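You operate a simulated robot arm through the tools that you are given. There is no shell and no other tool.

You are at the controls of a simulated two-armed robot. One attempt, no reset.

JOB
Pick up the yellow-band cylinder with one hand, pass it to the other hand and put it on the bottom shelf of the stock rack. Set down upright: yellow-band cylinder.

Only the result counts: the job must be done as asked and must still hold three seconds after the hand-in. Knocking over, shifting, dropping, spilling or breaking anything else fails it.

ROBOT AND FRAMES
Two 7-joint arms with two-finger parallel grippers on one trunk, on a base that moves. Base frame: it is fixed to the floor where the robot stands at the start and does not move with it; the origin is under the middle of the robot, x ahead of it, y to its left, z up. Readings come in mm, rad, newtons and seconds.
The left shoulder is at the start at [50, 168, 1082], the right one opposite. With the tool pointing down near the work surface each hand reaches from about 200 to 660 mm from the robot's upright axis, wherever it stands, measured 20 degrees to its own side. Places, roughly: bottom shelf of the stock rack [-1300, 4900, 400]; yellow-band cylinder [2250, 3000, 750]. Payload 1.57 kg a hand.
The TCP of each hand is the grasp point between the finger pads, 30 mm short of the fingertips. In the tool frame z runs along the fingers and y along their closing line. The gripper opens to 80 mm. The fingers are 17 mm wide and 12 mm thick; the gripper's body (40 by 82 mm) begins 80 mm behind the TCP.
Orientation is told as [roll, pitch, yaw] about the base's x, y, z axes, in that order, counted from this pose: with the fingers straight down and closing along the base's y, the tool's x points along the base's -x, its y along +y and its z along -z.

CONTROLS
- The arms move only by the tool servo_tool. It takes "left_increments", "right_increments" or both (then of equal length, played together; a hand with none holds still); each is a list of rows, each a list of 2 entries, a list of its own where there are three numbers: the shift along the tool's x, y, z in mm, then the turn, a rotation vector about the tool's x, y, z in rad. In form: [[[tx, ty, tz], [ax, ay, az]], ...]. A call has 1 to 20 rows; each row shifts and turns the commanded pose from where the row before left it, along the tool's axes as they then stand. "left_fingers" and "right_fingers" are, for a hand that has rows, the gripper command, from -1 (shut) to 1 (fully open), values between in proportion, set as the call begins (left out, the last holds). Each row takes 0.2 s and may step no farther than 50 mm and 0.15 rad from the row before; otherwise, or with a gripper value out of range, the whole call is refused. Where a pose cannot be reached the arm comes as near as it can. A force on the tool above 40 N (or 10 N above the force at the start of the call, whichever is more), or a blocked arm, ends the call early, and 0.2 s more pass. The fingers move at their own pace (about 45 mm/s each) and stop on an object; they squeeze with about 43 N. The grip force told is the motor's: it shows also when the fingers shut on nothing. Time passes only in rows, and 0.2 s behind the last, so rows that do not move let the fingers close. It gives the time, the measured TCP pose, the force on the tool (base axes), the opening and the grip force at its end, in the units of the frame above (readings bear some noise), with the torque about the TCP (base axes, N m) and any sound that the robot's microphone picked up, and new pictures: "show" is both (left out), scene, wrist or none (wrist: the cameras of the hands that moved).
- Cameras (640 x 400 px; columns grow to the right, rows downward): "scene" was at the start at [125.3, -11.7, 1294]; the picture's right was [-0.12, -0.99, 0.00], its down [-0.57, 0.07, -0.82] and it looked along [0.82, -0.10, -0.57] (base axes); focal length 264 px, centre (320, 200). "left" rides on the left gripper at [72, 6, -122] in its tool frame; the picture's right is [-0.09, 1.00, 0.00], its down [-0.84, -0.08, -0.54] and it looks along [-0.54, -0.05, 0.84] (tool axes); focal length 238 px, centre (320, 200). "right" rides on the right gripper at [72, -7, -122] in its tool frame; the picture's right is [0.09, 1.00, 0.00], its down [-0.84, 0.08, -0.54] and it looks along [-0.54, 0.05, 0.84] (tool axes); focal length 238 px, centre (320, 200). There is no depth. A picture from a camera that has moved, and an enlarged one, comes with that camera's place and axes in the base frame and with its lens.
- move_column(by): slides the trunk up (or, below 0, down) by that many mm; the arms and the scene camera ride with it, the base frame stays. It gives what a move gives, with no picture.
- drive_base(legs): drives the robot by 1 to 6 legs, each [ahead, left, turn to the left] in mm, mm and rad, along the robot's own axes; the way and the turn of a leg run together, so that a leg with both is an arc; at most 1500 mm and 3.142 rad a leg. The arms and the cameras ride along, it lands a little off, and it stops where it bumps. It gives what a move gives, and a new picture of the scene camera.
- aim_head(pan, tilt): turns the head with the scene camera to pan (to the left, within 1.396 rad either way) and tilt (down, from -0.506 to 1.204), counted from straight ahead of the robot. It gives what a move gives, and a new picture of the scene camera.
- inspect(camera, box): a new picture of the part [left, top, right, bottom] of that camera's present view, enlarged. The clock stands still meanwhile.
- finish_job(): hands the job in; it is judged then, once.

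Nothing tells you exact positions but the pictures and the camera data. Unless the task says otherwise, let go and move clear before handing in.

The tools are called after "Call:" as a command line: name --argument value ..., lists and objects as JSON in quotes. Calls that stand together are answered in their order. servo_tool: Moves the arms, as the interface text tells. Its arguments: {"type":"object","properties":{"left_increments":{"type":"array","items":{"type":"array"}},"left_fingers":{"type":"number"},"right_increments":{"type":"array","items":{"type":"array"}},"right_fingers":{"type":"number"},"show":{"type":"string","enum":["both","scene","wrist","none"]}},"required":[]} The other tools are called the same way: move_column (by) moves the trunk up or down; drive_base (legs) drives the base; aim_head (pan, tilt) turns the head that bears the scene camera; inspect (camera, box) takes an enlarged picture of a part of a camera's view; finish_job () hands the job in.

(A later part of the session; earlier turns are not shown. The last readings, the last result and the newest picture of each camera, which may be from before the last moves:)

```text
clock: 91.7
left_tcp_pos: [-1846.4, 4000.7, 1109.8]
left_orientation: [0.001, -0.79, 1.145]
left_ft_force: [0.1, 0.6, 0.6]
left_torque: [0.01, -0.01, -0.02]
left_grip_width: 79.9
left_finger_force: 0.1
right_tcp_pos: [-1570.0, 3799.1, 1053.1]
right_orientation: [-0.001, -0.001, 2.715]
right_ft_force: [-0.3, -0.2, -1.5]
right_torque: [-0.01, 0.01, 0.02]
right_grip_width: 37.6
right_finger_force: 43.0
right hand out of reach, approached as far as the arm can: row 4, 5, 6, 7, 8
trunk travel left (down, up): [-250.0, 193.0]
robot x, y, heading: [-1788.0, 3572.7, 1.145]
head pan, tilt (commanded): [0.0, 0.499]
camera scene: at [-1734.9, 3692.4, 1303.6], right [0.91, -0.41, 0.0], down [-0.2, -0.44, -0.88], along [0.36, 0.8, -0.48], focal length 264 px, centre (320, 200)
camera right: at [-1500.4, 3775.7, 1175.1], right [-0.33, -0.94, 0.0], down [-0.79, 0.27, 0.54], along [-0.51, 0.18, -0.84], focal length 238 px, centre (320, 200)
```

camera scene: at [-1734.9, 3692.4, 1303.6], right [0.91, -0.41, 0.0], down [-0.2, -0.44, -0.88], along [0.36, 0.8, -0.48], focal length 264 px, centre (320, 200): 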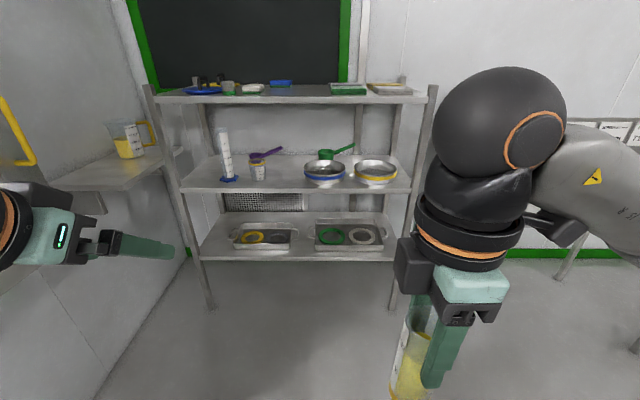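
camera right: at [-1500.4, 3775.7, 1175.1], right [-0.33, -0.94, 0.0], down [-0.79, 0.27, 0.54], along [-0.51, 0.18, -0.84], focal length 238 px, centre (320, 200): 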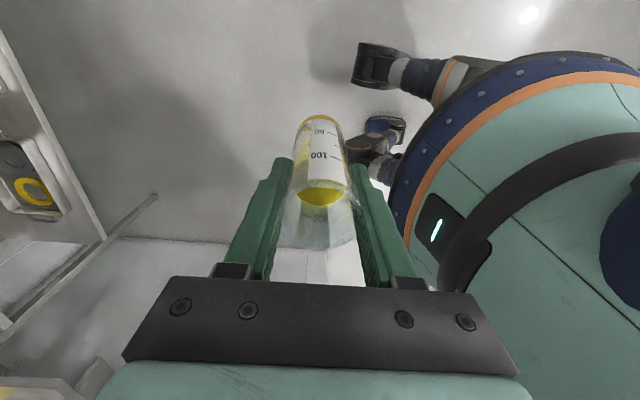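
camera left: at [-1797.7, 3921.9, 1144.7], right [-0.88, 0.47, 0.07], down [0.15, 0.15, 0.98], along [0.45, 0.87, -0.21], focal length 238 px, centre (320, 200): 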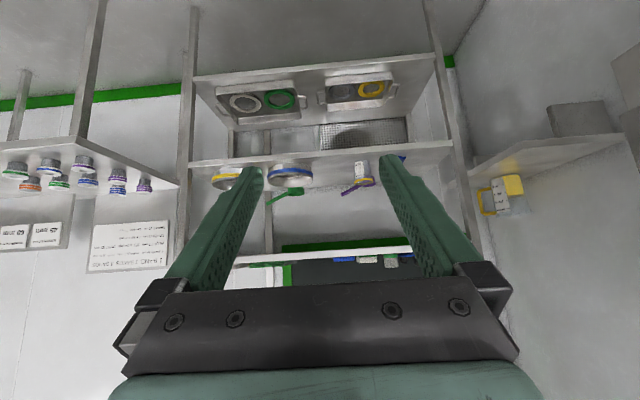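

The turn succeeded but the arm pulled in a bit (the cylinder is still upright). I'll move the right hand out to the handover point in front of the chest, about 500 ahead, 60 left, z 950.

Call:
servo_tool --right_increments '[[[-6, -8, 4], [0, 0, 0]], [[-12, -15, 8], [0, 0, 0]], [[-18, -22, 12], [0, 0, 0]], [[-20, -26, 12], [0, 0, 0]], [[-20, -26, 12], [0, 0, 0]], [[-20, -26, 12], [0, 0, 0]], [[-20, -26, 12], [0, 0, 0]], [[-20, -24, 12], [0, 0, 0]], [[-17, -18, 11], [0, 0, 0]], [[-12, -13, 8], [0, 0, 0]], [[0, 0, 0], [0, 0, 0]]]'

```text
clock: 94.1
left_tcp_pos: [-1845.8, 4002.4, 1109.8]
left_orientation: [0.002, -0.789, 1.148]
left_ft_force: [-0.7, 0.7, 0.6]
left_torque: [0.01, -0.02, -0.02]
left_grip_width: 79.9
left_finger_force: 0.0
right_tcp_pos: [-1637.5, 3868.3, 1006.2]
right_orientation: [-0.002, 0.001, 2.713]
right_ft_force: [0.1, -1.0, -1.7]
right_torque: [0.01, 0.0, 0.02]
right_grip_width: 37.6
right_finger_force: 43.0
right hand out of reach, approached as far as the arm can: row 1, 2, 3, 4, 5, 6, 7, 8, 9, 10
trunk travel left (down, up): [-250.0, 193.0]
robot x, y, heading: [-1788.5, 3571.0, 1.15]
head pan, tilt (commanded): [0.0, 0.499]
camera scene: at [-1735.0, 3692.4, 1303.6], right [0.91, -0.41, 0.0], down [-0.2, -0.44, -0.88], along [0.36, 0.8, -0.48], focal length 264 px, centre (320, 200)
camera right: at [-1568.9, 3843.3, 1128.7], right [-0.33, -0.94, 0.0], down [-0.79, 0.28, 0.54], along [-0.51, 0.18, -0.84], focal length 238 px, centre (320, 200)
```

scene: 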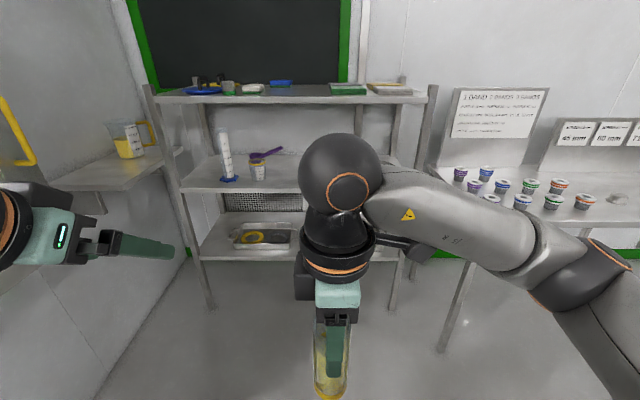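
right: 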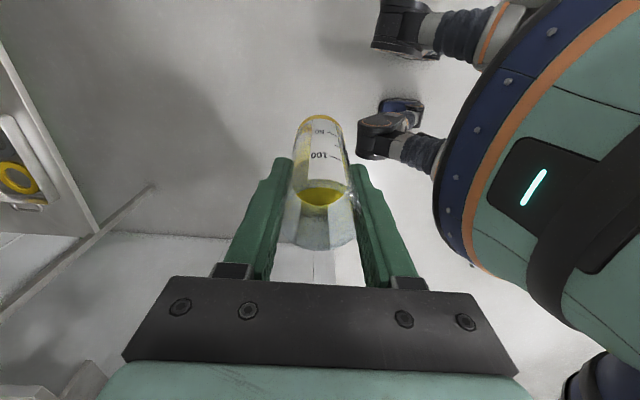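

With that yaw the right arm can't reach far enough forward. I'll instead turn the right hand back so both grippers close sideways, and bring the left hand in flatter (about 30° below horizontal), which leaves good clearance between the two hands.

Call:
servo_tool --right_increments '[[[0, 0, 0], [0, 0, 0.06]], [[0, 0, 0], [0, 0, 0.1]], [[0, 0, 0], [0, 0, 0.13]], [[0, 0, 0], [0, 0, 0.13]], [[0, 0, 0], [0, 0, 0.13]], [[0, 0, 0], [0, 0, 0.13]], [[0, 0, 0], [0, 0, 0.13]], [[0, 0, 0], [0, 0, 0.13]], [[0, 0, 0], [0, 0, 0.13]], [[0, 0, 0], [0, 0, 0.13]], [[0, 0, 0], [0, 0, 0.13]], [[0, 0, 0], [0, 0, 0.11]], [[0, 0, 0], [0, 0, 0.08]], [[0, 0, 0], [0, 0, 0.046]], [[0, 0, 0], [0, 0, 0]]]' --left_increments '[[[0, 0, 0], [0, -0.05, 0]], [[0, 0, 0], [0, -0.05, 0]], [[0, 0, 0], [0, -0.05, 0]], [[0, 0, 0], [0, -0.05, 0]], [[0, 0, 0], [0, -0.062, 0]], [[0, 0, 0], [0, 0, 0]], [[0, 0, 0], [0, 0, 0]], [[0, 0, 0], [0, 0, 0]], [[0, 0, 0], [0, 0, 0]], [[0, 0, 0], [0, 0, 0]], [[0, 0, 0], [0, 0, 0]], [[0, 0, 0], [0, 0, 0]], [[0, 0, 0], [0, 0, 0]], [[0, 0, 0], [0, 0, 0]], [[0, 0, 0], [0, 0, 0]]]' --show "scene"

```text
clock: 97.3
left_tcp_pos: [-1837.4, 4020.7, 1130.2]
left_orientation: [0.002, -1.046, 1.146]
left_ft_force: [-0.8, -0.2, -0.5]
left_torque: [-0.01, 0.04, -0.03]
left_grip_width: 80.1
left_finger_force: 0.1
left hand out of reach, approached as far as the arm can: row 3, 4, 5
right_tcp_pos: [-1637.2, 3866.5, 1006.6]
right_orientation: [-0.001, 0.0, 1.148]
right_ft_force: [0.5, 0.4, -1.5]
right_torque: [0.01, 0.02, 0.03]
right_grip_width: 37.5
right_finger_force: 43.2
trunk travel left (down, up): [-250.0, 193.0]
robot x, y, heading: [-1786.0, 3571.7, 1.147]
head pan, tilt (commanded): [0.0, 0.499]
camera scene: at [-1735.0, 3692.4, 1303.6], right [0.91, -0.41, 0.0], down [-0.2, -0.44, -0.88], along [0.36, 0.8, -0.48], focal length 264 px, centre (320, 200)
```

scene: 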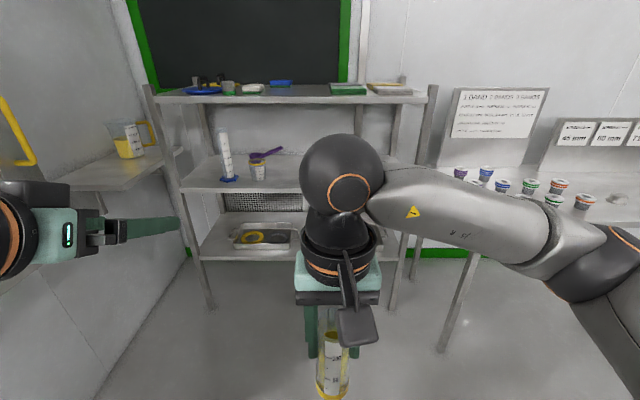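

Both hands have the wanted orientation. Now I'll move the right hand with the cylinder forward to the handover point, about 550 ahead, 60 left, z 950.

Call:
servo_tool --right_increments '[[[-8, 3, 2], [0, 0, 0]], [[-16, 5, 4], [0, 0, 0]], [[-22, 7, 6], [0, 0, 0]], [[-24, 8, 6], [0, 0, 0]], [[-24, 8, 6], [0, 0, 0]], [[-24, 8, 6], [0, 0, 0]], [[-24, 8, 6], [0, 0, 0]], [[-24, 8, 6], [0, 0, 0]], [[-22, 8, 6], [0, 0, 0]], [[-18, 7, 5], [0, 0, 0]], [[-14, 4.5, 3.6], [0, 0, 0]], [[0, 0, 0], [0, 0, 0]]]'

```text
clock: 99.9
left_tcp_pos: [-1836.7, 4020.1, 1130.4]
left_orientation: [0.003, -1.047, 1.147]
left_ft_force: [-0.2, 0.1, 0.4]
left_torque: [-0.01, -0.04, 0.0]
left_grip_width: 79.9
left_finger_force: 0.1
right_tcp_pos: [-1614.5, 4097.2, 952.4]
right_orientation: [0.003, -0.002, 1.15]
right_ft_force: [-0.1, -0.3, -1.8]
right_torque: [0.02, 0.02, 0.01]
right_grip_width: 37.7
right_finger_force: 42.7
trunk travel left (down, up): [-250.0, 193.0]
robot x, y, heading: [-1786.2, 3572.8, 1.148]
head pan, tilt (commanded): [0.0, 0.499]
camera scene: at [-1734.8, 3692.5, 1303.6], right [0.91, -0.41, 0.0], down [-0.2, -0.44, -0.88], along [0.36, 0.8, -0.48], focal length 264 px, centre (320, 200)
camera right: at [-1637.7, 4027.2, 1073.0], right [-0.95, 0.32, 0.0], down [0.27, 0.79, 0.55], along [0.17, 0.52, -0.84], focal length 238 px, centre (320, 200)
```

scene: 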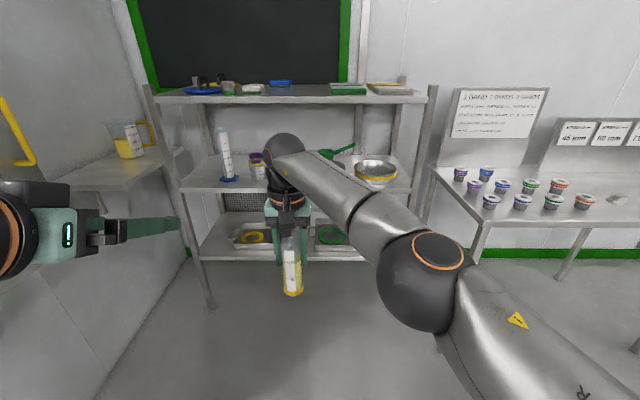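
right: 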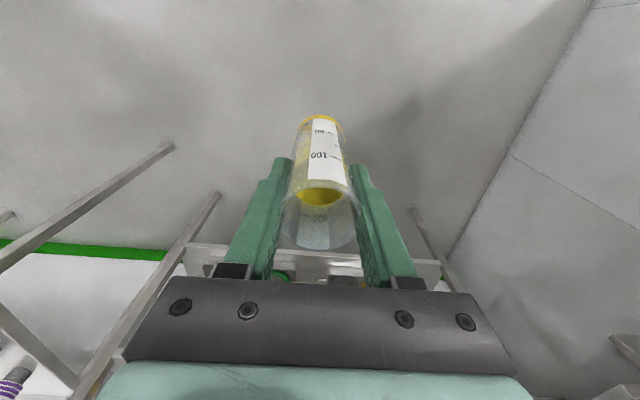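

The cylinder hangs at about 549 ahead, 58 left, TCP z 952 (foot near z 848). I'll lower the left hand at its side first, ready to slide in behind the cylinder.

Call:
servo_tool --left_increments '[[[8, 0, 10.5], [0, 0, 0]], [[16.1, 0, 21.1], [0, 0, 0]], [[16.1, 0, 21.1], [0, 0, 0]], [[16.1, 0, 21.1], [0, 0, 0]], [[16.1, 0, 21.1], [0, 0, 0]], [[16.1, 0, 21.1], [0, 0, 0]], [[16.1, 0, 21.1], [0, 0, 0]], [[16.1, 0, 21.1], [0, 0, 0]], [[8, 0, 10.8], [0, 0, 0]], [[0, 0, 0], [0, 0, 0]]]' --left_fingers 1.0

```text
clock: 102.1
left_tcp_pos: [-1798.5, 4107.7, 942.6]
left_orientation: [-0.001, -1.05, 1.148]
left_ft_force: [-0.3, 0.2, -0.6]
left_torque: [0.01, 0.02, -0.02]
left_grip_width: 80.2
left_finger_force: 0.2
left hand out of reach, approached as far as the arm can: row 1, 2, 3
right_tcp_pos: [-1613.8, 4096.5, 951.9]
right_orientation: [0.002, -0.002, 1.15]
right_ft_force: [-0.2, 0.2, -1.1]
right_torque: [0.03, 0.01, 0.0]
right_grip_width: 37.7
right_finger_force: 43.3
trunk travel left (down, up): [-250.0, 193.0]
robot x, y, heading: [-1789.3, 3573.7, 1.146]
head pan, tilt (commanded): [0.0, 0.499]
camera scene: at [-1735.0, 3692.4, 1303.6], right [0.91, -0.41, 0.0], down [-0.2, -0.44, -0.88], along [0.36, 0.8, -0.48], focal length 264 px, centre (320, 200)
camera left: at [-1863.2, 3981.0, 941.6], right [-0.89, 0.45, 0.08], down [0.05, -0.08, 1.0], along [0.46, 0.89, 0.05], focal length 238 px, centre (320, 200)
```

scene: 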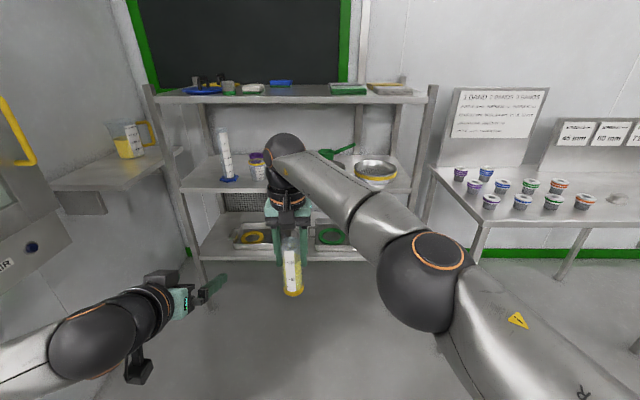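
left: 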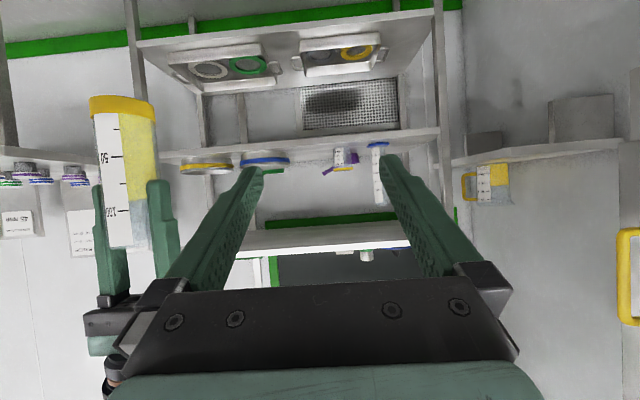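

Relative to the left hand, the cylinder axis is 66 mm ahead and 173 mm to the right. I'll slide the left hand sideways behind the cylinder, keeping its fingertips about 20 mm short of the glass.

Call:
servo_tool --left_increments '[[[14.4, 0, -3], [0, 0, 0]], [[0, -20, 0], [0, 0, 0]], [[0, -30, 0], [0, 0, 0]], [[0, -35, 0], [0, 0, 0]], [[0, -35, 0], [0, 0, 0]], [[0, -30, 0], [0, 0, 0]], [[0, -23, 0], [0, 0, 0]], [[0, 0, 0], [0, 0, 0]]]'

```text
clock: 103.9
left_tcp_pos: [-1644.9, 4027.3, 932.2]
left_orientation: [0.002, -1.049, 1.146]
left_ft_force: [1.0, 1.2, 0.3]
left_torque: [0.02, -0.05, 0.03]
left_grip_width: 80.1
left_finger_force: 0.0
right_tcp_pos: [-1613.7, 4096.1, 950.6]
right_orientation: [0.002, -0.003, 1.15]
right_ft_force: [0.2, -0.5, -1.9]
right_torque: [-0.04, 0.0, 0.0]
right_grip_width: 37.7
right_finger_force: 43.4
trunk travel left (down, up): [-250.0, 193.0]
robot x, y, heading: [-1787.5, 3571.5, 1.149]
head pan, tilt (commanded): [0.0, 0.499]
camera scene: at [-1735.0, 3692.5, 1303.6], right [0.91, -0.41, 0.0], down [-0.2, -0.44, -0.88], along [0.36, 0.8, -0.48], focal length 264 px, centre (320, 200)
camera left: at [-1709.0, 3900.5, 931.1], right [-0.89, 0.45, 0.08], down [0.05, -0.08, 1.0], along [0.46, 0.89, 0.05], focal length 238 px, centre (320, 200)
```

scene: 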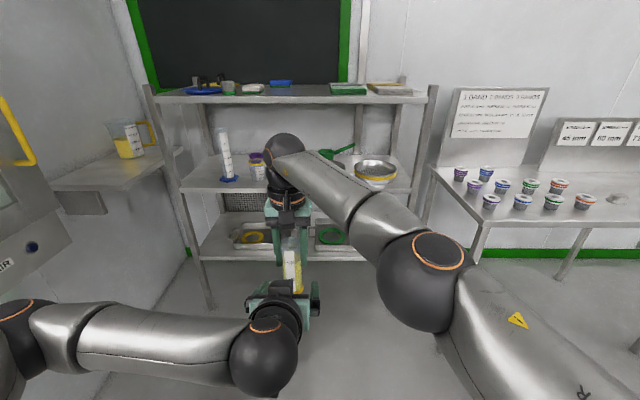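
left: 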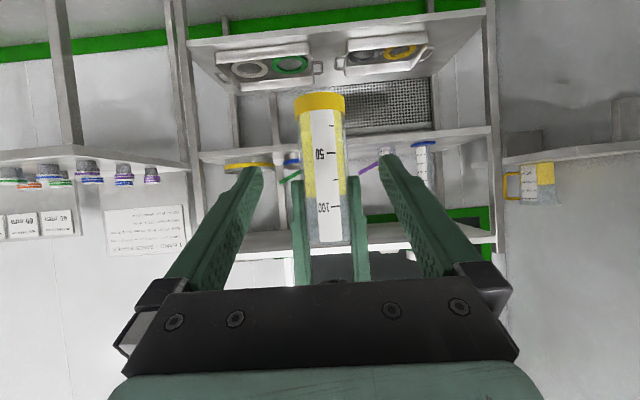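

The cylinder now stands centered between the open left fingers, 75 mm ahead of the left TCP. I'll zoom in to judge the foot's height and how far the right fingertips reach down.

Call:
inspect --camera "left" --box '[230, 70, 410, 270]'

Call:
inspect --camera "scene" --box '[230, 170, 350, 320]'

```text
2.00 times, centred on (320, 170) of left
camera zoom: at [-1709.0, 3900.5, 931.1], right [-0.89, 0.45, 0.08], down [0.05, -0.08, 1.0], along [0.46, 0.89, 0.05], focal length 477 px, centre (320, 260)
```

zoom: 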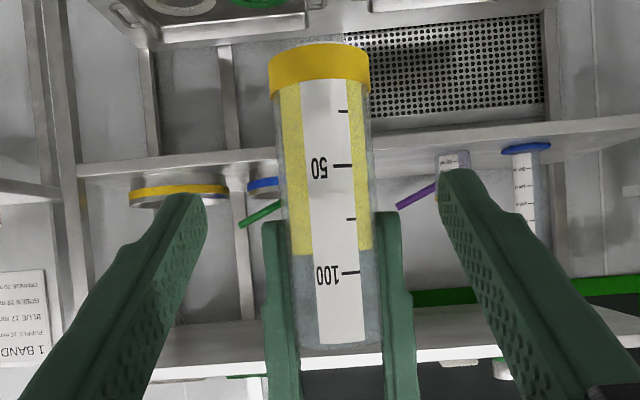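

```text
2.67 times, centred on (290, 245) of scene
camera zoom: at [-1735.0, 3692.5, 1303.6], right [0.91, -0.41, 0.0], down [-0.2, -0.44, -0.88], along [0.36, 0.8, -0.48], focal length 705 px, centre (400, 80)
```

zoom: 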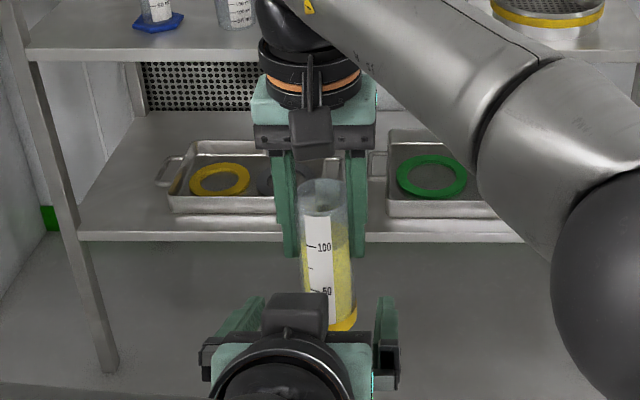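

The glass is centered (within 1 mm) and its foot band is ~20 mm tall, with the foot's underside about 101 mm below the right TCP. I'll advance the left hand 86 mm along its fingers to straddle the cylinder just below the right fingertips.

Call:
servo_tool --left_increments '[[[-0.5, 0, 10], [0, 0, 0]], [[-0.5, 0, 18], [0, 0, 0]], [[-0.5, 0, 20], [0, 0, 0]], [[-0.5, 0, 18], [0, 0, 0]], [[-0.5, 0, 12], [0, 0, 0]], [[0, 0, 7.7], [0, 0, 0]], [[0, 0, 0], [0, 0, 0]]]'

Call:
inspect --camera "left" --box '[200, 50, 440, 290]'

Call:
inspect --camera "scene" --box '[230, 170, 350, 320]'

```text
clock: 105.5
left_tcp_pos: [-1614.0, 4095.5, 891.4]
left_orientation: [0.002, -1.049, 1.147]
left_ft_force: [-0.4, -0.3, 0.5]
left_torque: [0.01, 0.02, -0.02]
left_grip_width: 80.4
left_finger_force: 0.0
right_tcp_pos: [-1613.6, 4096.4, 950.6]
right_orientation: [0.002, -0.002, 1.149]
right_ft_force: [0.1, -0.4, -1.5]
right_torque: [-0.02, 0.0, 0.01]
right_grip_width: 37.7
right_finger_force: 43.8
trunk travel left (down, up): [-250.0, 193.0]
robot x, y, heading: [-1788.8, 3574.4, 1.147]
head pan, tilt (commanded): [0.0, 0.499]
camera scene: at [-1735.0, 3692.5, 1303.6], right [0.91, -0.41, 0.0], down [-0.2, -0.44, -0.88], along [0.36, 0.8, -0.48], focal length 264 px, centre (320, 200)
camera left: at [-1679.4, 3969.2, 890.6], right [-0.89, 0.45, 0.08], down [0.05, -0.08, 1.0], along [0.46, 0.89, 0.05], focal length 238 px, centre (320, 200)
```

scene: 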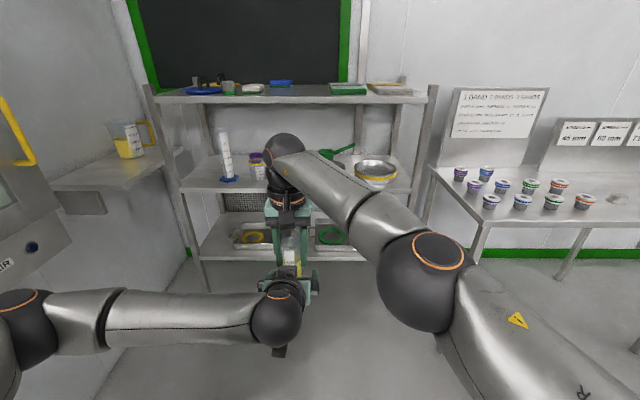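
left: 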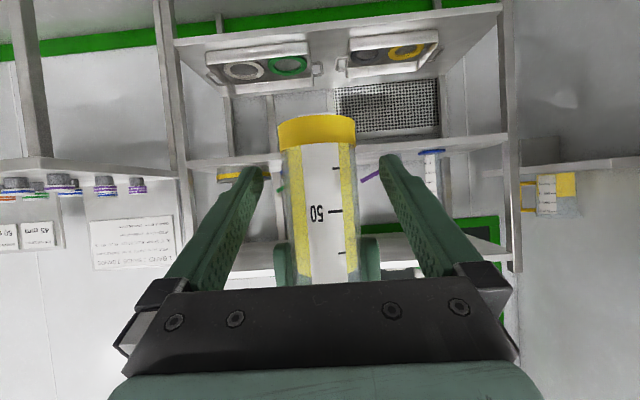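

```text
1.67 times, centred on (320, 170) of left
camera zoom: at [-1679.4, 3969.2, 890.6], right [-0.89, 0.45, 0.08], down [0.05, -0.08, 1.0], along [0.46, 0.89, 0.05], focal length 397 px, centre (320, 250)
```

zoom: 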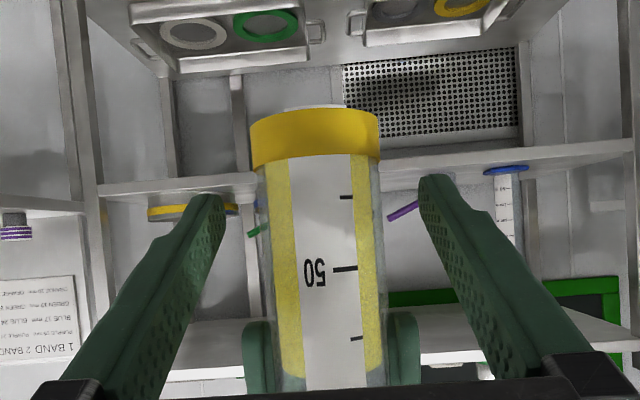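

```text
2.67 times, centred on (290, 245) of scene
camera zoom: at [-1735.0, 3692.5, 1303.6], right [0.91, -0.41, 0.0], down [-0.2, -0.44, -0.88], along [0.36, 0.8, -0.48], focal length 705 px, centre (400, 80)
```

zoom: 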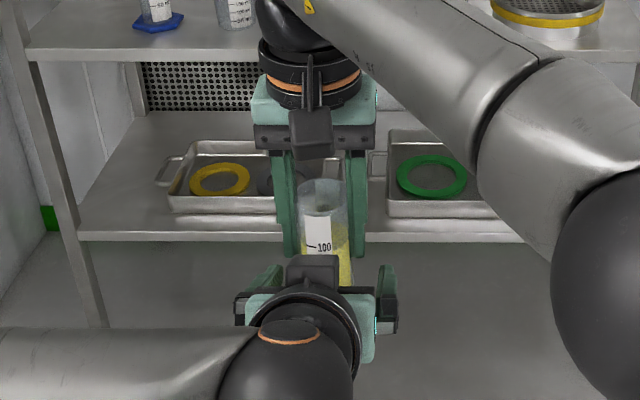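

The left fingers straddle the glass just above the yellow foot, well centered and below the right fingertips. Closing the left gripper while the right still holds.

Call:
servo_tool --left_increments '[[[0, 0, 0], [0, 0, 0]], [[0, 0, 0], [0, 0, 0]], [[0, 0, 0], [0, 0, 0]], [[0, 0, 0], [0, 0, 0]], [[0, 0, 0], [0, 0, 0]], [[0, 0, 0], [0, 0, 0]]]' --left_fingers -1.0

```text
clock: 106.9
left_tcp_pos: [-1614.1, 4096.2, 890.6]
left_orientation: [0.002, -1.05, 1.146]
left_ft_force: [-1.0, 1.7, 0.5]
left_torque: [0.04, 0.1, 0.03]
left_grip_width: 37.9
left_finger_force: 42.5
right_tcp_pos: [-1615.4, 4096.0, 950.2]
right_orientation: [0.001, -0.004, 1.149]
right_ft_force: [1.4, -1.0, -1.6]
right_torque: [-0.08, -0.21, -0.06]
right_grip_width: 37.5
right_finger_force: 43.5
trunk travel left (down, up): [-250.0, 193.0]
robot x, y, heading: [-1788.1, 3573.1, 1.145]
head pan, tilt (commanded): [0.0, 0.499]
camera scene: at [-1735.0, 3692.5, 1303.6], right [0.91, -0.41, 0.0], down [-0.2, -0.44, -0.88], along [0.36, 0.8, -0.48], focal length 264 px, centre (320, 200)
camera left: at [-1679.7, 3969.3, 890.6], right [-0.89, 0.45, 0.08], down [0.05, -0.08, 1.0], along [0.46, 0.89, 0.05], focal length 238 px, centre (320, 200)
```

scene: 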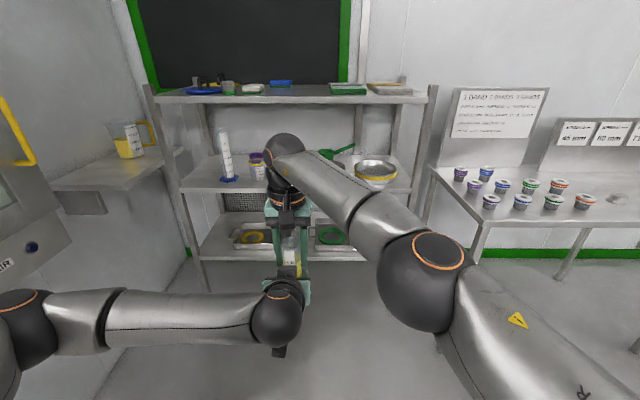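
left: 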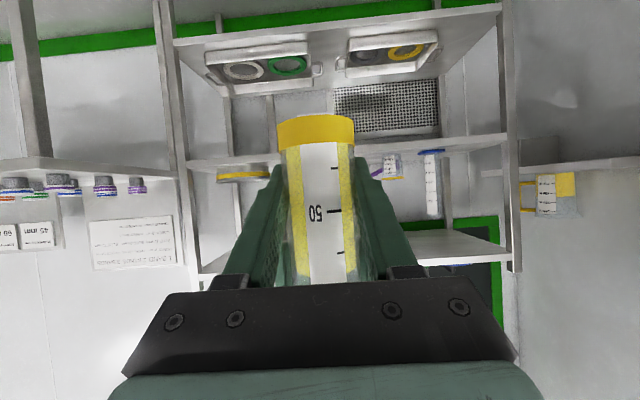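

Both hands hold it with negligible strain (37.9 mm, 42.5 N on the left). I'll open the right gripper, then lift it straight up off the glass.

Call:
servo_tool --right_increments '[[[0, 0, 0], [0, 0, 0]], [[0, 0, 0], [0, 0, 0]], [[0, 0, 0], [0, 0, 0]], [[0, 0, 0], [0, 0, 0]]]' --right_fingers 0.8

```text
clock: 107.9
left_tcp_pos: [-1614.4, 4096.6, 892.1]
left_orientation: [0.002, -1.048, 1.148]
left_ft_force: [0.0, -0.1, -0.4]
left_torque: [0.0, 0.02, 0.02]
left_grip_width: 37.9
left_finger_force: 43.1
right_tcp_pos: [-1614.8, 4096.6, 950.9]
right_orientation: [0.002, -0.004, 1.149]
right_ft_force: [0.2, 1.0, -0.3]
right_torque: [0.01, 0.03, 0.0]
right_grip_width: 71.9
right_finger_force: 0.0
trunk travel left (down, up): [-250.0, 193.0]
robot x, y, heading: [-1784.8, 3571.6, 1.147]
head pan, tilt (commanded): [0.0, 0.499]
camera scene: at [-1735.0, 3692.5, 1303.6], right [0.91, -0.41, 0.0], down [-0.2, -0.44, -0.88], along [0.36, 0.8, -0.48], focal length 264 px, centre (320, 200)
camera right: at [-1637.9, 4027.2, 1072.9], right [-0.95, 0.32, 0.0], down [0.27, 0.79, 0.54], along [0.17, 0.52, -0.84], focal length 238 px, centre (320, 200)
```

scene: 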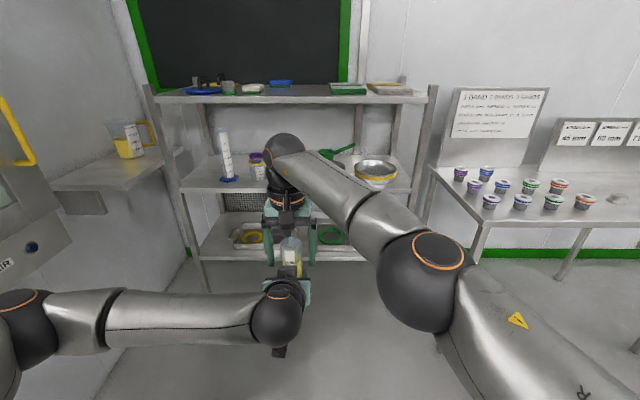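
right: 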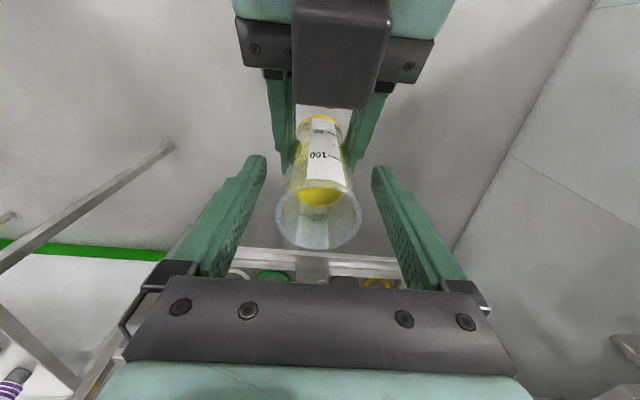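

The right hand released; the left holds steadily. Now lifting the right hand straight up clear of the rim, then away to the right.

Call:
servo_tool --right_increments '[[[0, 0, -8], [0, 0, 0]], [[0, 0, -16], [0, 0, 0]], [[0, 0, -22], [0, 0, 0]], [[0, 0, -24], [0, 0, 0]], [[0, 0, -20], [0, 0, 0]], [[0, 0, -10], [0, 0, 0]], [[0, 0, 0], [0, 0, 0]]]'

```text
clock: 109.5
left_tcp_pos: [-1614.1, 4096.0, 891.5]
left_orientation: [0.001, -1.049, 1.147]
left_ft_force: [-0.3, -0.4, -0.2]
left_torque: [0.01, -0.01, 0.0]
left_grip_width: 37.3
left_finger_force: 43.2
right_tcp_pos: [-1608.3, 4074.5, 1046.4]
right_orientation: [0.002, 0.0, 1.15]
right_ft_force: [-0.4, 0.5, -0.3]
right_torque: [0.01, -0.03, 0.0]
right_grip_width: 72.0
right_finger_force: 0.0
right hand out of reach, approached as far as the arm can: row 2, 3, 4, 5, 6
trunk travel left (down, up): [-250.0, 193.0]
robot x, y, heading: [-1785.4, 3572.4, 1.144]
head pan, tilt (commanded): [0.0, 0.499]
camera scene: at [-1734.9, 3692.5, 1303.6], right [0.91, -0.41, 0.0], down [-0.2, -0.44, -0.88], along [0.36, 0.8, -0.48], focal length 264 px, centre (320, 200)
camera right: at [-1631.4, 4005.5, 1167.9], right [-0.95, 0.32, 0.0], down [0.27, 0.8, 0.54], along [0.17, 0.51, -0.84], focal length 238 px, centre (320, 200)
```

scene: 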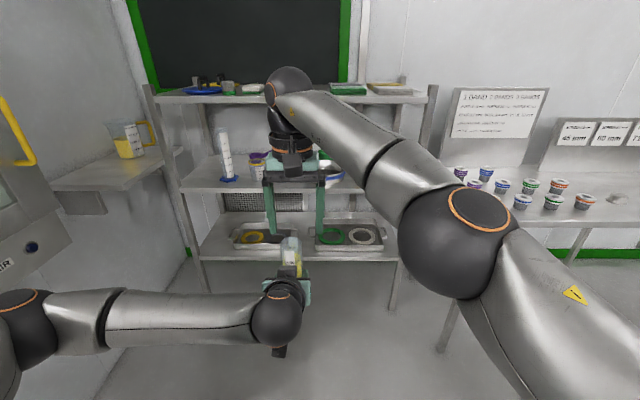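
right: 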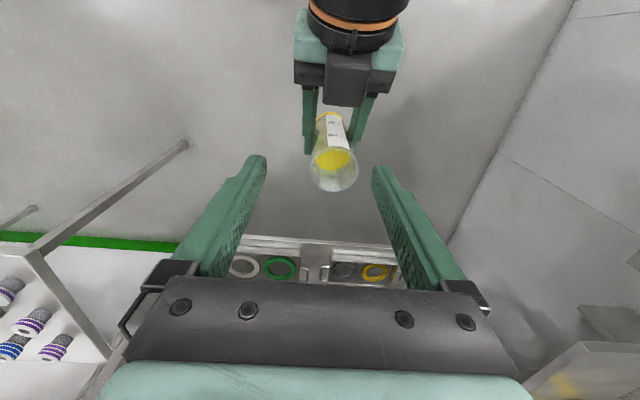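

The handover is done: the left hand alone holds the cylinder upright. I'll swing the right hand off to its own side, then back.

Call:
servo_tool --right_increments '[[[2, -20, 0], [0, 0, 0]], [[3, -35, 0], [0, 0, 0]], [[3, -40, 0], [0, 0, 0]], [[3, -40, 0], [0, 0, 0]], [[3, -40, 0], [0, 0, 0]], [[5, -35, 0], [0, 0, 0]], [[25, -10, 0], [0, 0, 0]], [[35, 0, 0], [0, 0, 0]], [[40, 0, 0], [0, 0, 0]], [[40, 0, 0], [0, 0, 0]], [[35, 0, 0], [0, 0, 0]], [[0, 0, 0], [0, 0, 0]]]' --right_fingers 0.8 --show "scene"

```text
clock: 112.1
left_tcp_pos: [-1613.8, 4096.4, 891.1]
left_orientation: [0.003, -1.05, 1.148]
left_ft_force: [0.4, -0.1, 0.0]
left_torque: [-0.01, 0.01, 0.05]
left_grip_width: 37.6
left_finger_force: 43.1
right_tcp_pos: [-1484.7, 3805.7, 1045.6]
right_orientation: [-0.002, 0.001, 1.147]
right_ft_force: [0.4, 0.2, -0.4]
right_torque: [0.02, 0.01, -0.03]
right_grip_width: 71.9
right_finger_force: 0.0
trunk travel left (down, up): [-250.0, 193.0]
robot x, y, heading: [-1787.3, 3572.0, 1.148]
head pan, tilt (commanded): [0.0, 0.499]
camera scene: at [-1735.0, 3692.5, 1303.6], right [0.91, -0.41, 0.0], down [-0.2, -0.44, -0.88], along [0.36, 0.8, -0.48], focal length 264 px, centre (320, 200)
```

scene: 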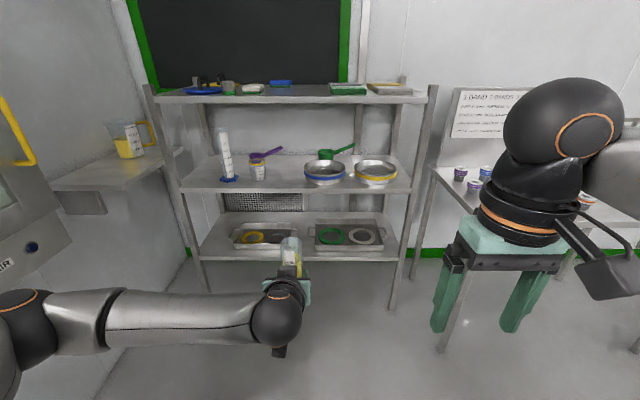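

The left hand holds the cylinder firmly. Before lowering, I'll look down to see how far my own base reaches in front.

Call:
aim_head --pan 0.0 --tilt 1.2

Call:
aim_head --pan -1.0 --tilt 0.7

```text
clock: 113.2
left_tcp_pos: [-1612.8, 4095.3, 891.1]
left_orientation: [0.002, -1.049, 1.146]
left_ft_force: [0.1, -1.1, -0.1]
left_torque: [0.0, 0.0, 0.0]
left_grip_width: 37.8
left_finger_force: 42.8
right_tcp_pos: [-1484.3, 3806.0, 1045.2]
right_orientation: [0.0, 0.001, 1.15]
right_ft_force: [-0.6, -0.6, -0.3]
right_torque: [-0.04, 0.0, 0.02]
right_grip_width: 71.9
right_finger_force: 0.0
trunk travel left (down, up): [-250.0, 193.0]
robot x, y, heading: [-1785.5, 3573.3, 1.147]
head pan, tilt (commanded): [0.0, 1.201]
camera scene: at [-1749.4, 3660.5, 1249.9], right [0.91, -0.41, 0.0], down [-0.38, -0.85, -0.36], along [0.15, 0.33, -0.93], focal length 264 px, centre (320, 200)
```

scene: 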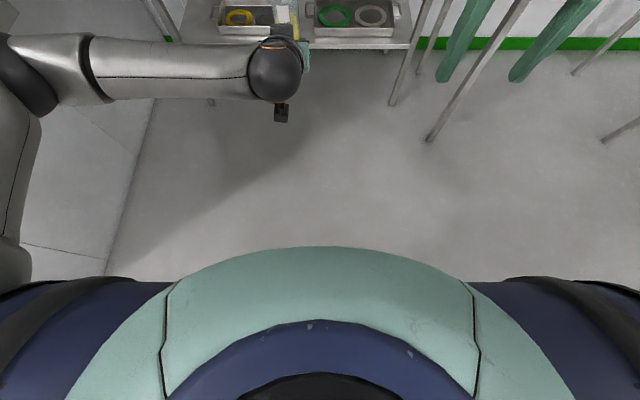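

```text
clock: 114.5
left_tcp_pos: [-1615.5, 4095.8, 892.3]
left_orientation: [0.001, -1.049, 1.147]
left_ft_force: [-0.3, -0.1, 0.4]
left_torque: [0.02, -0.01, 0.01]
left_grip_width: 37.7
left_finger_force: 43.0
right_tcp_pos: [-1484.4, 3806.1, 1045.7]
right_orientation: [0.001, 0.0, 1.15]
right_ft_force: [-0.7, 0.9, -0.3]
right_torque: [-0.05, -0.02, -0.02]
right_grip_width: 72.0
right_finger_force: 0.0
trunk travel left (down, up): [-250.0, 193.0]
robot x, y, heading: [-1784.0, 3575.7, 1.151]
head pan, tilt (commanded): [-1.0, 0.7]
camera scene: at [-1688.4, 3622.0, 1285.8], right [0.15, -0.99, 0.0], down [-0.64, -0.1, -0.76], along [0.76, 0.11, -0.64], focal length 264 px, centre (320, 200)
```

scene: 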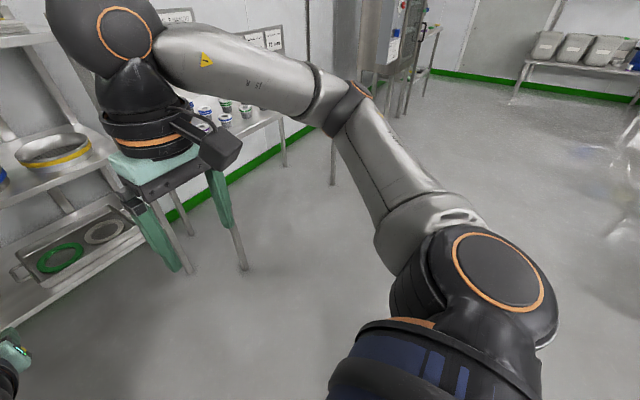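

My base stays within ~330 mm in front, so there is room. Lowering the trunk by 250 mm now.

Call:
move_column --by -248

Call:
aim_head --pan 0.0 --tilt 0.5

```text
clock: 117.0
left_tcp_pos: [-1614.3, 4096.3, 643.2]
left_orientation: [0.003, -1.05, 1.148]
left_ft_force: [-0.1, 0.4, -0.2]
left_torque: [-0.03, 0.01, 0.02]
left_grip_width: 37.7
left_finger_force: 43.4
right_tcp_pos: [-1483.3, 3805.8, 797.6]
right_orientation: [-0.001, 0.001, 1.148]
right_ft_force: [0.8, -0.1, -0.6]
right_torque: [-0.01, 0.05, 0.01]
right_grip_width: 72.1
right_finger_force: 0.1
trunk travel left (down, up): [-2.0, 441.0]
robot x, y, heading: [-1788.1, 3572.2, 1.15]
head pan, tilt (commanded): [-1.0, 0.7]
```

```text
clock: 118.3
left_tcp_pos: [-1614.0, 4096.1, 642.7]
left_orientation: [0.002, -1.049, 1.147]
left_ft_force: [0.5, -0.2, -0.9]
left_torque: [-0.01, -0.01, -0.02]
left_grip_width: 37.8
left_finger_force: 42.7
right_tcp_pos: [-1484.4, 3805.4, 797.0]
right_orientation: [-0.001, 0.001, 1.15]
right_ft_force: [-0.4, -0.7, 0.2]
right_torque: [-0.02, -0.01, 0.01]
right_grip_width: 71.6
right_finger_force: 0.0
trunk travel left (down, up): [-2.0, 441.0]
robot x, y, heading: [-1790.2, 3577.5, 1.147]
head pan, tilt (commanded): [0.0, 0.499]
camera scene: at [-1734.9, 3692.4, 1055.6], right [0.91, -0.41, 0.0], down [-0.2, -0.44, -0.88], along [0.36, 0.8, -0.48], focal length 264 px, centre (320, 200)
```

scene: 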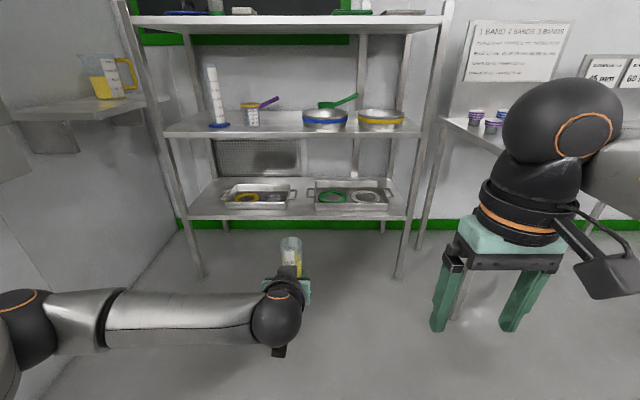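

Call:
inspect --camera "scene" --box '[160, 80, 440, 255]'

```text
2.29 times, centred on (300, 168) of scene
camera zoom: at [-1734.9, 3692.4, 1055.6], right [0.91, -0.41, 0.0], down [-0.2, -0.44, -0.88], along [0.36, 0.8, -0.48], focal length 604 px, centre (366, 274)
```

zoom: 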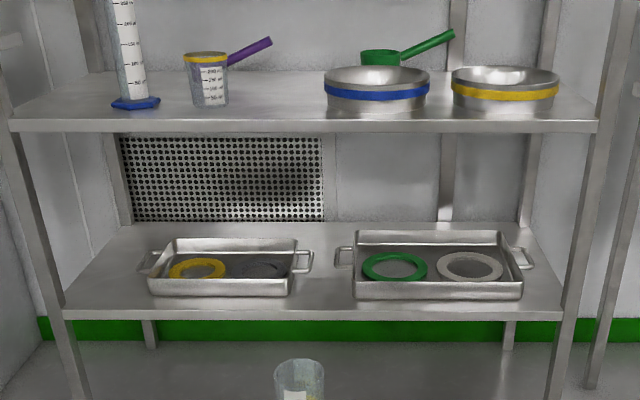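

From both heights the numbers agree: shelf top z=400, front edge 1045 mm ahead of the camera, free gap between the trays centered 87 mm left of it; target about [-1363, 4728]. I'll lower the left hand to carrying height just above shelf level while still clear of the rack.

Call:
servo_tool --left_increments '[[[4, 0, 5], [0, 0, 0]], [[8, 0, 10], [0, 0, 0]], [[11, 0, 13], [0, 0, 0]], [[12, 0, 15], [0, 0, 0]], [[12, 0, 15], [0, 0, 0]], [[12, 0, 15], [0, 0, 0]], [[12, 0, 15], [0, 0, 0]], [[12, 0, 15], [0, 0, 0]], [[11, 0, 13], [0, 0, 0]], [[8, 0, 10], [0, 0, 0]], [[5, 0, 5], [0, 0, 0]], [[0, 0, 0], [0, 0, 0]]]'

```text
clock: 120.9
left_tcp_pos: [-1589.6, 4151.2, 485.1]
left_orientation: [0.002, -1.048, 1.147]
left_ft_force: [0.4, 0.1, 0.3]
left_torque: [0.0, 0.01, 0.01]
left_grip_width: 37.7
left_finger_force: 43.7
right_tcp_pos: [-1484.5, 3805.0, 797.3]
right_orientation: [0.0, 0.001, 1.151]
right_ft_force: [-0.9, -0.1, 0.4]
right_torque: [0.02, 0.01, -0.04]
right_grip_width: 72.0
right_finger_force: 0.1
trunk travel left (down, up): [-2.0, 441.0]
robot x, y, heading: [-1786.4, 3573.0, 1.153]
head pan, tilt (commanded): [0.0, 0.499]
camera scene: at [-1735.0, 3692.4, 1055.6], right [0.91, -0.41, 0.0], down [-0.2, -0.44, -0.88], along [0.36, 0.8, -0.48], focal length 264 px, centre (320, 200)
camera left: at [-1655.2, 4023.9, 484.6], right [-0.89, 0.45, 0.08], down [0.05, -0.08, 1.0], along [0.46, 0.89, 0.05], focal length 238 px, centre (320, 200)
```

scene: 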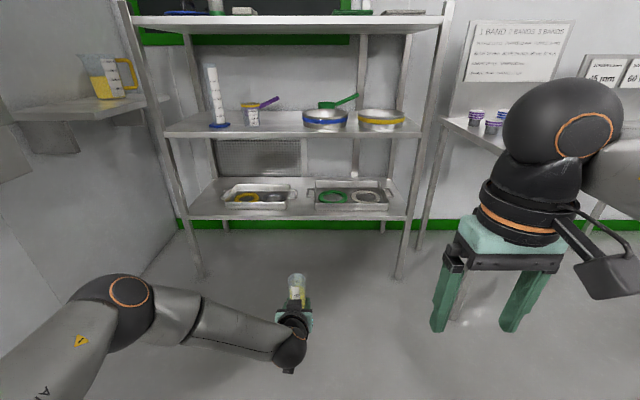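
left: 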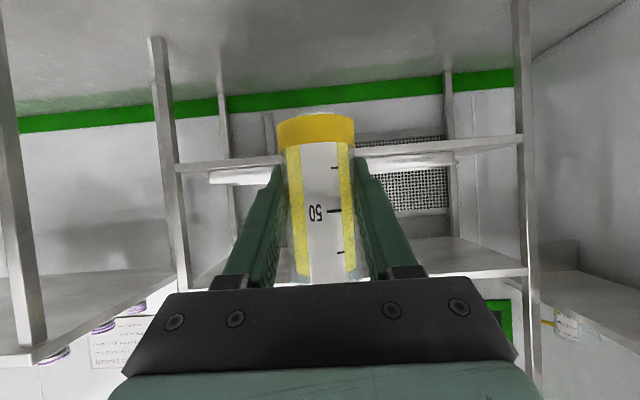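

The cylinder is at carrying height (foot ≈ z 444). Remaining distance is 619 mm ahead and 31 mm left; I'll drive most of it, stopping short to check.

Call:
drive_base --legs '[[430, 31, 0]]'

Call:
aim_head --pan 0.1 --tilt 0.75

```text
clock: 123.6
left_tcp_pos: [-1435.7, 4562.0, 486.0]
left_orientation: [0.002, -1.049, 1.143]
left_ft_force: [-0.4, 0.1, 0.2]
left_torque: [-0.02, 0.03, 0.03]
left_grip_width: 37.4
left_finger_force: 42.5
right_tcp_pos: [-1330.8, 4216.0, 797.3]
right_orientation: [-0.001, -0.002, 1.146]
right_ft_force: [-0.3, -0.5, -0.2]
right_torque: [0.01, 0.01, -0.01]
right_grip_width: 71.7
right_finger_force: 0.1
trunk travel left (down, up): [-2.0, 441.0]
robot x, y, heading: [-1631.0, 3987.4, 1.141]
head pan, tilt (commanded): [0.0, 0.499]
camera scene: at [-1582.2, 4104.0, 1055.6], right [0.91, -0.41, 0.0], down [-0.2, -0.44, -0.88], along [0.36, 0.8, -0.48], focal length 264 px, centre (320, 200)
```

scene: 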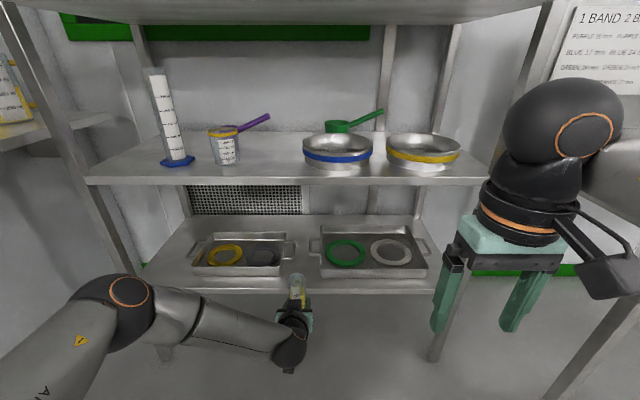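

```text
clock: 124.3
left_tcp_pos: [-1434.8, 4563.2, 485.6]
left_orientation: [0.001, -1.05, 1.143]
left_ft_force: [-0.1, 0.1, -0.6]
left_torque: [-0.01, 0.02, 0.02]
left_grip_width: 37.7
left_finger_force: 42.4
right_tcp_pos: [-1332.3, 4216.0, 797.3]
right_orientation: [0.002, 0.001, 1.146]
right_ft_force: [-0.1, -0.2, 0.5]
right_torque: [0.01, 0.01, 0.03]
right_grip_width: 72.1
right_finger_force: 0.1
trunk travel left (down, up): [-2.0, 441.0]
robot x, y, heading: [-1633.5, 3984.9, 1.144]
head pan, tilt (commanded): [0.099, 0.75]
camera scene: at [-1593.2, 4099.7, 1033.7], right [0.95, -0.32, 0.0], down [-0.22, -0.65, -0.73], along [0.23, 0.69, -0.68], focal length 264 px, centre (320, 200)
```

scene: 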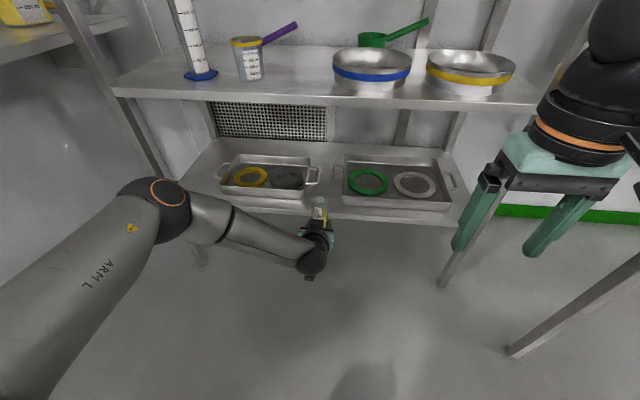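

Call:
inspect --camera "scene" --box '[200, 125, 460, 287]'

Call:
inspect --camera "left" --box '[160, 40, 480, 240]'

```text
2.46 times, centred on (330, 206) of scene
camera zoom: at [-1593.2, 4099.7, 1033.7], right [0.95, -0.32, 0.0], down [-0.22, -0.65, -0.73], along [0.23, 0.69, -0.68], focal length 651 px, centre (295, 185)
```

zoom: 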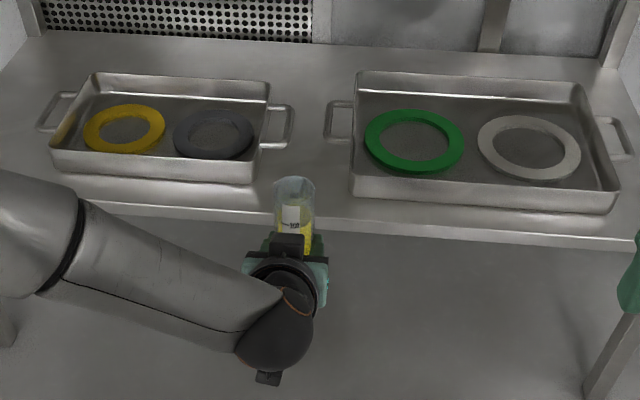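

```text
2.00 times, centred on (320, 140) of left
camera zoom: at [-1501.5, 4435.2, 484.8], right [-0.89, 0.45, 0.08], down [0.05, -0.08, 1.0], along [0.46, 0.89, 0.05], focal length 477 px, centre (320, 320)
```

zoom: 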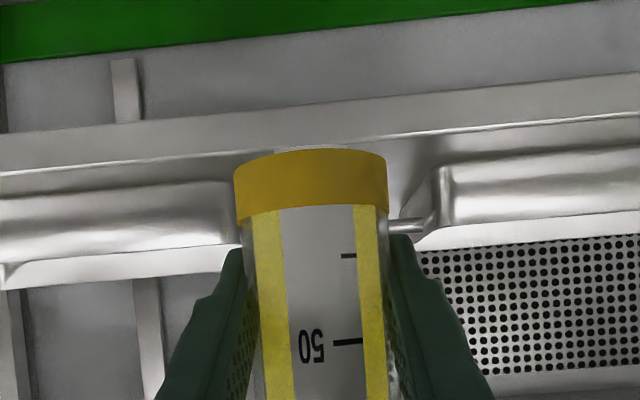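

Two views put the tray gap's middle at about [-1364, 4728], 180 mm ahead and ~4 mm left of the hand. I'll drive 150 mm closer and finish with the arm.

Call:
drive_base --legs '[[150, 4, 0.004]]'

Call:
inspect --camera "scene" --box '[180, 100, 460, 275]'

Call:
inspect --camera "left" --box '[160, 40, 480, 240]'

```text
clock: 125.7
left_tcp_pos: [-1379.0, 4700.4, 486.5]
left_orientation: [0.0, -1.048, 1.146]
left_ft_force: [-0.2, 0.0, 0.3]
left_torque: [-0.01, -0.02, 0.01]
left_grip_width: 37.9
left_finger_force: 43.1
right_tcp_pos: [-1274.1, 4355.2, 796.5]
right_orientation: [0.001, -0.001, 1.152]
right_ft_force: [0.5, 0.4, 0.5]
right_torque: [0.03, 0.04, 0.01]
right_grip_width: 71.9
right_finger_force: 0.0
trunk travel left (down, up): [-2.0, 441.0]
robot x, y, heading: [-1578.2, 4120.6, 1.146]
head pan, tilt (commanded): [0.099, 0.75]
camera scene: at [-1536.0, 4237.3, 1033.6], right [0.95, -0.32, 0.0], down [-0.22, -0.65, -0.73], along [0.23, 0.69, -0.68], focal length 264 px, centre (320, 200)
```

scene: 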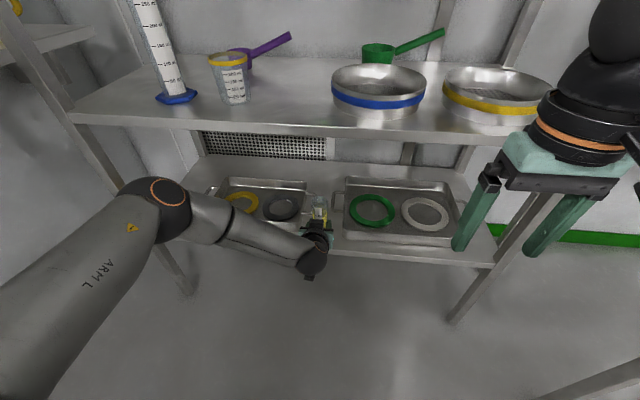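

```text
2.29 times, centred on (320, 188) of scene
camera zoom: at [-1536.0, 4237.3, 1033.6], right [0.95, -0.32, 0.0], down [-0.22, -0.65, -0.73], along [0.23, 0.69, -0.68], focal length 604 px, centre (320, 229)
```

zoom: 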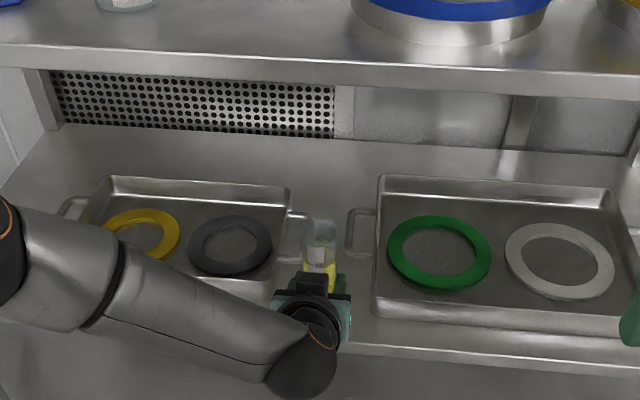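

```text
2.00 times, centred on (320, 140) of left
camera zoom: at [-1445.7, 4573.2, 484.9], right [-0.89, 0.45, 0.08], down [0.05, -0.08, 1.0], along [0.45, 0.89, 0.05], focal length 477 px, centre (320, 320)
```

zoom: 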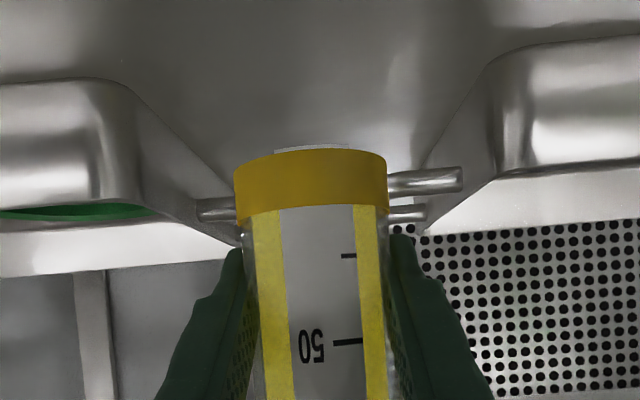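

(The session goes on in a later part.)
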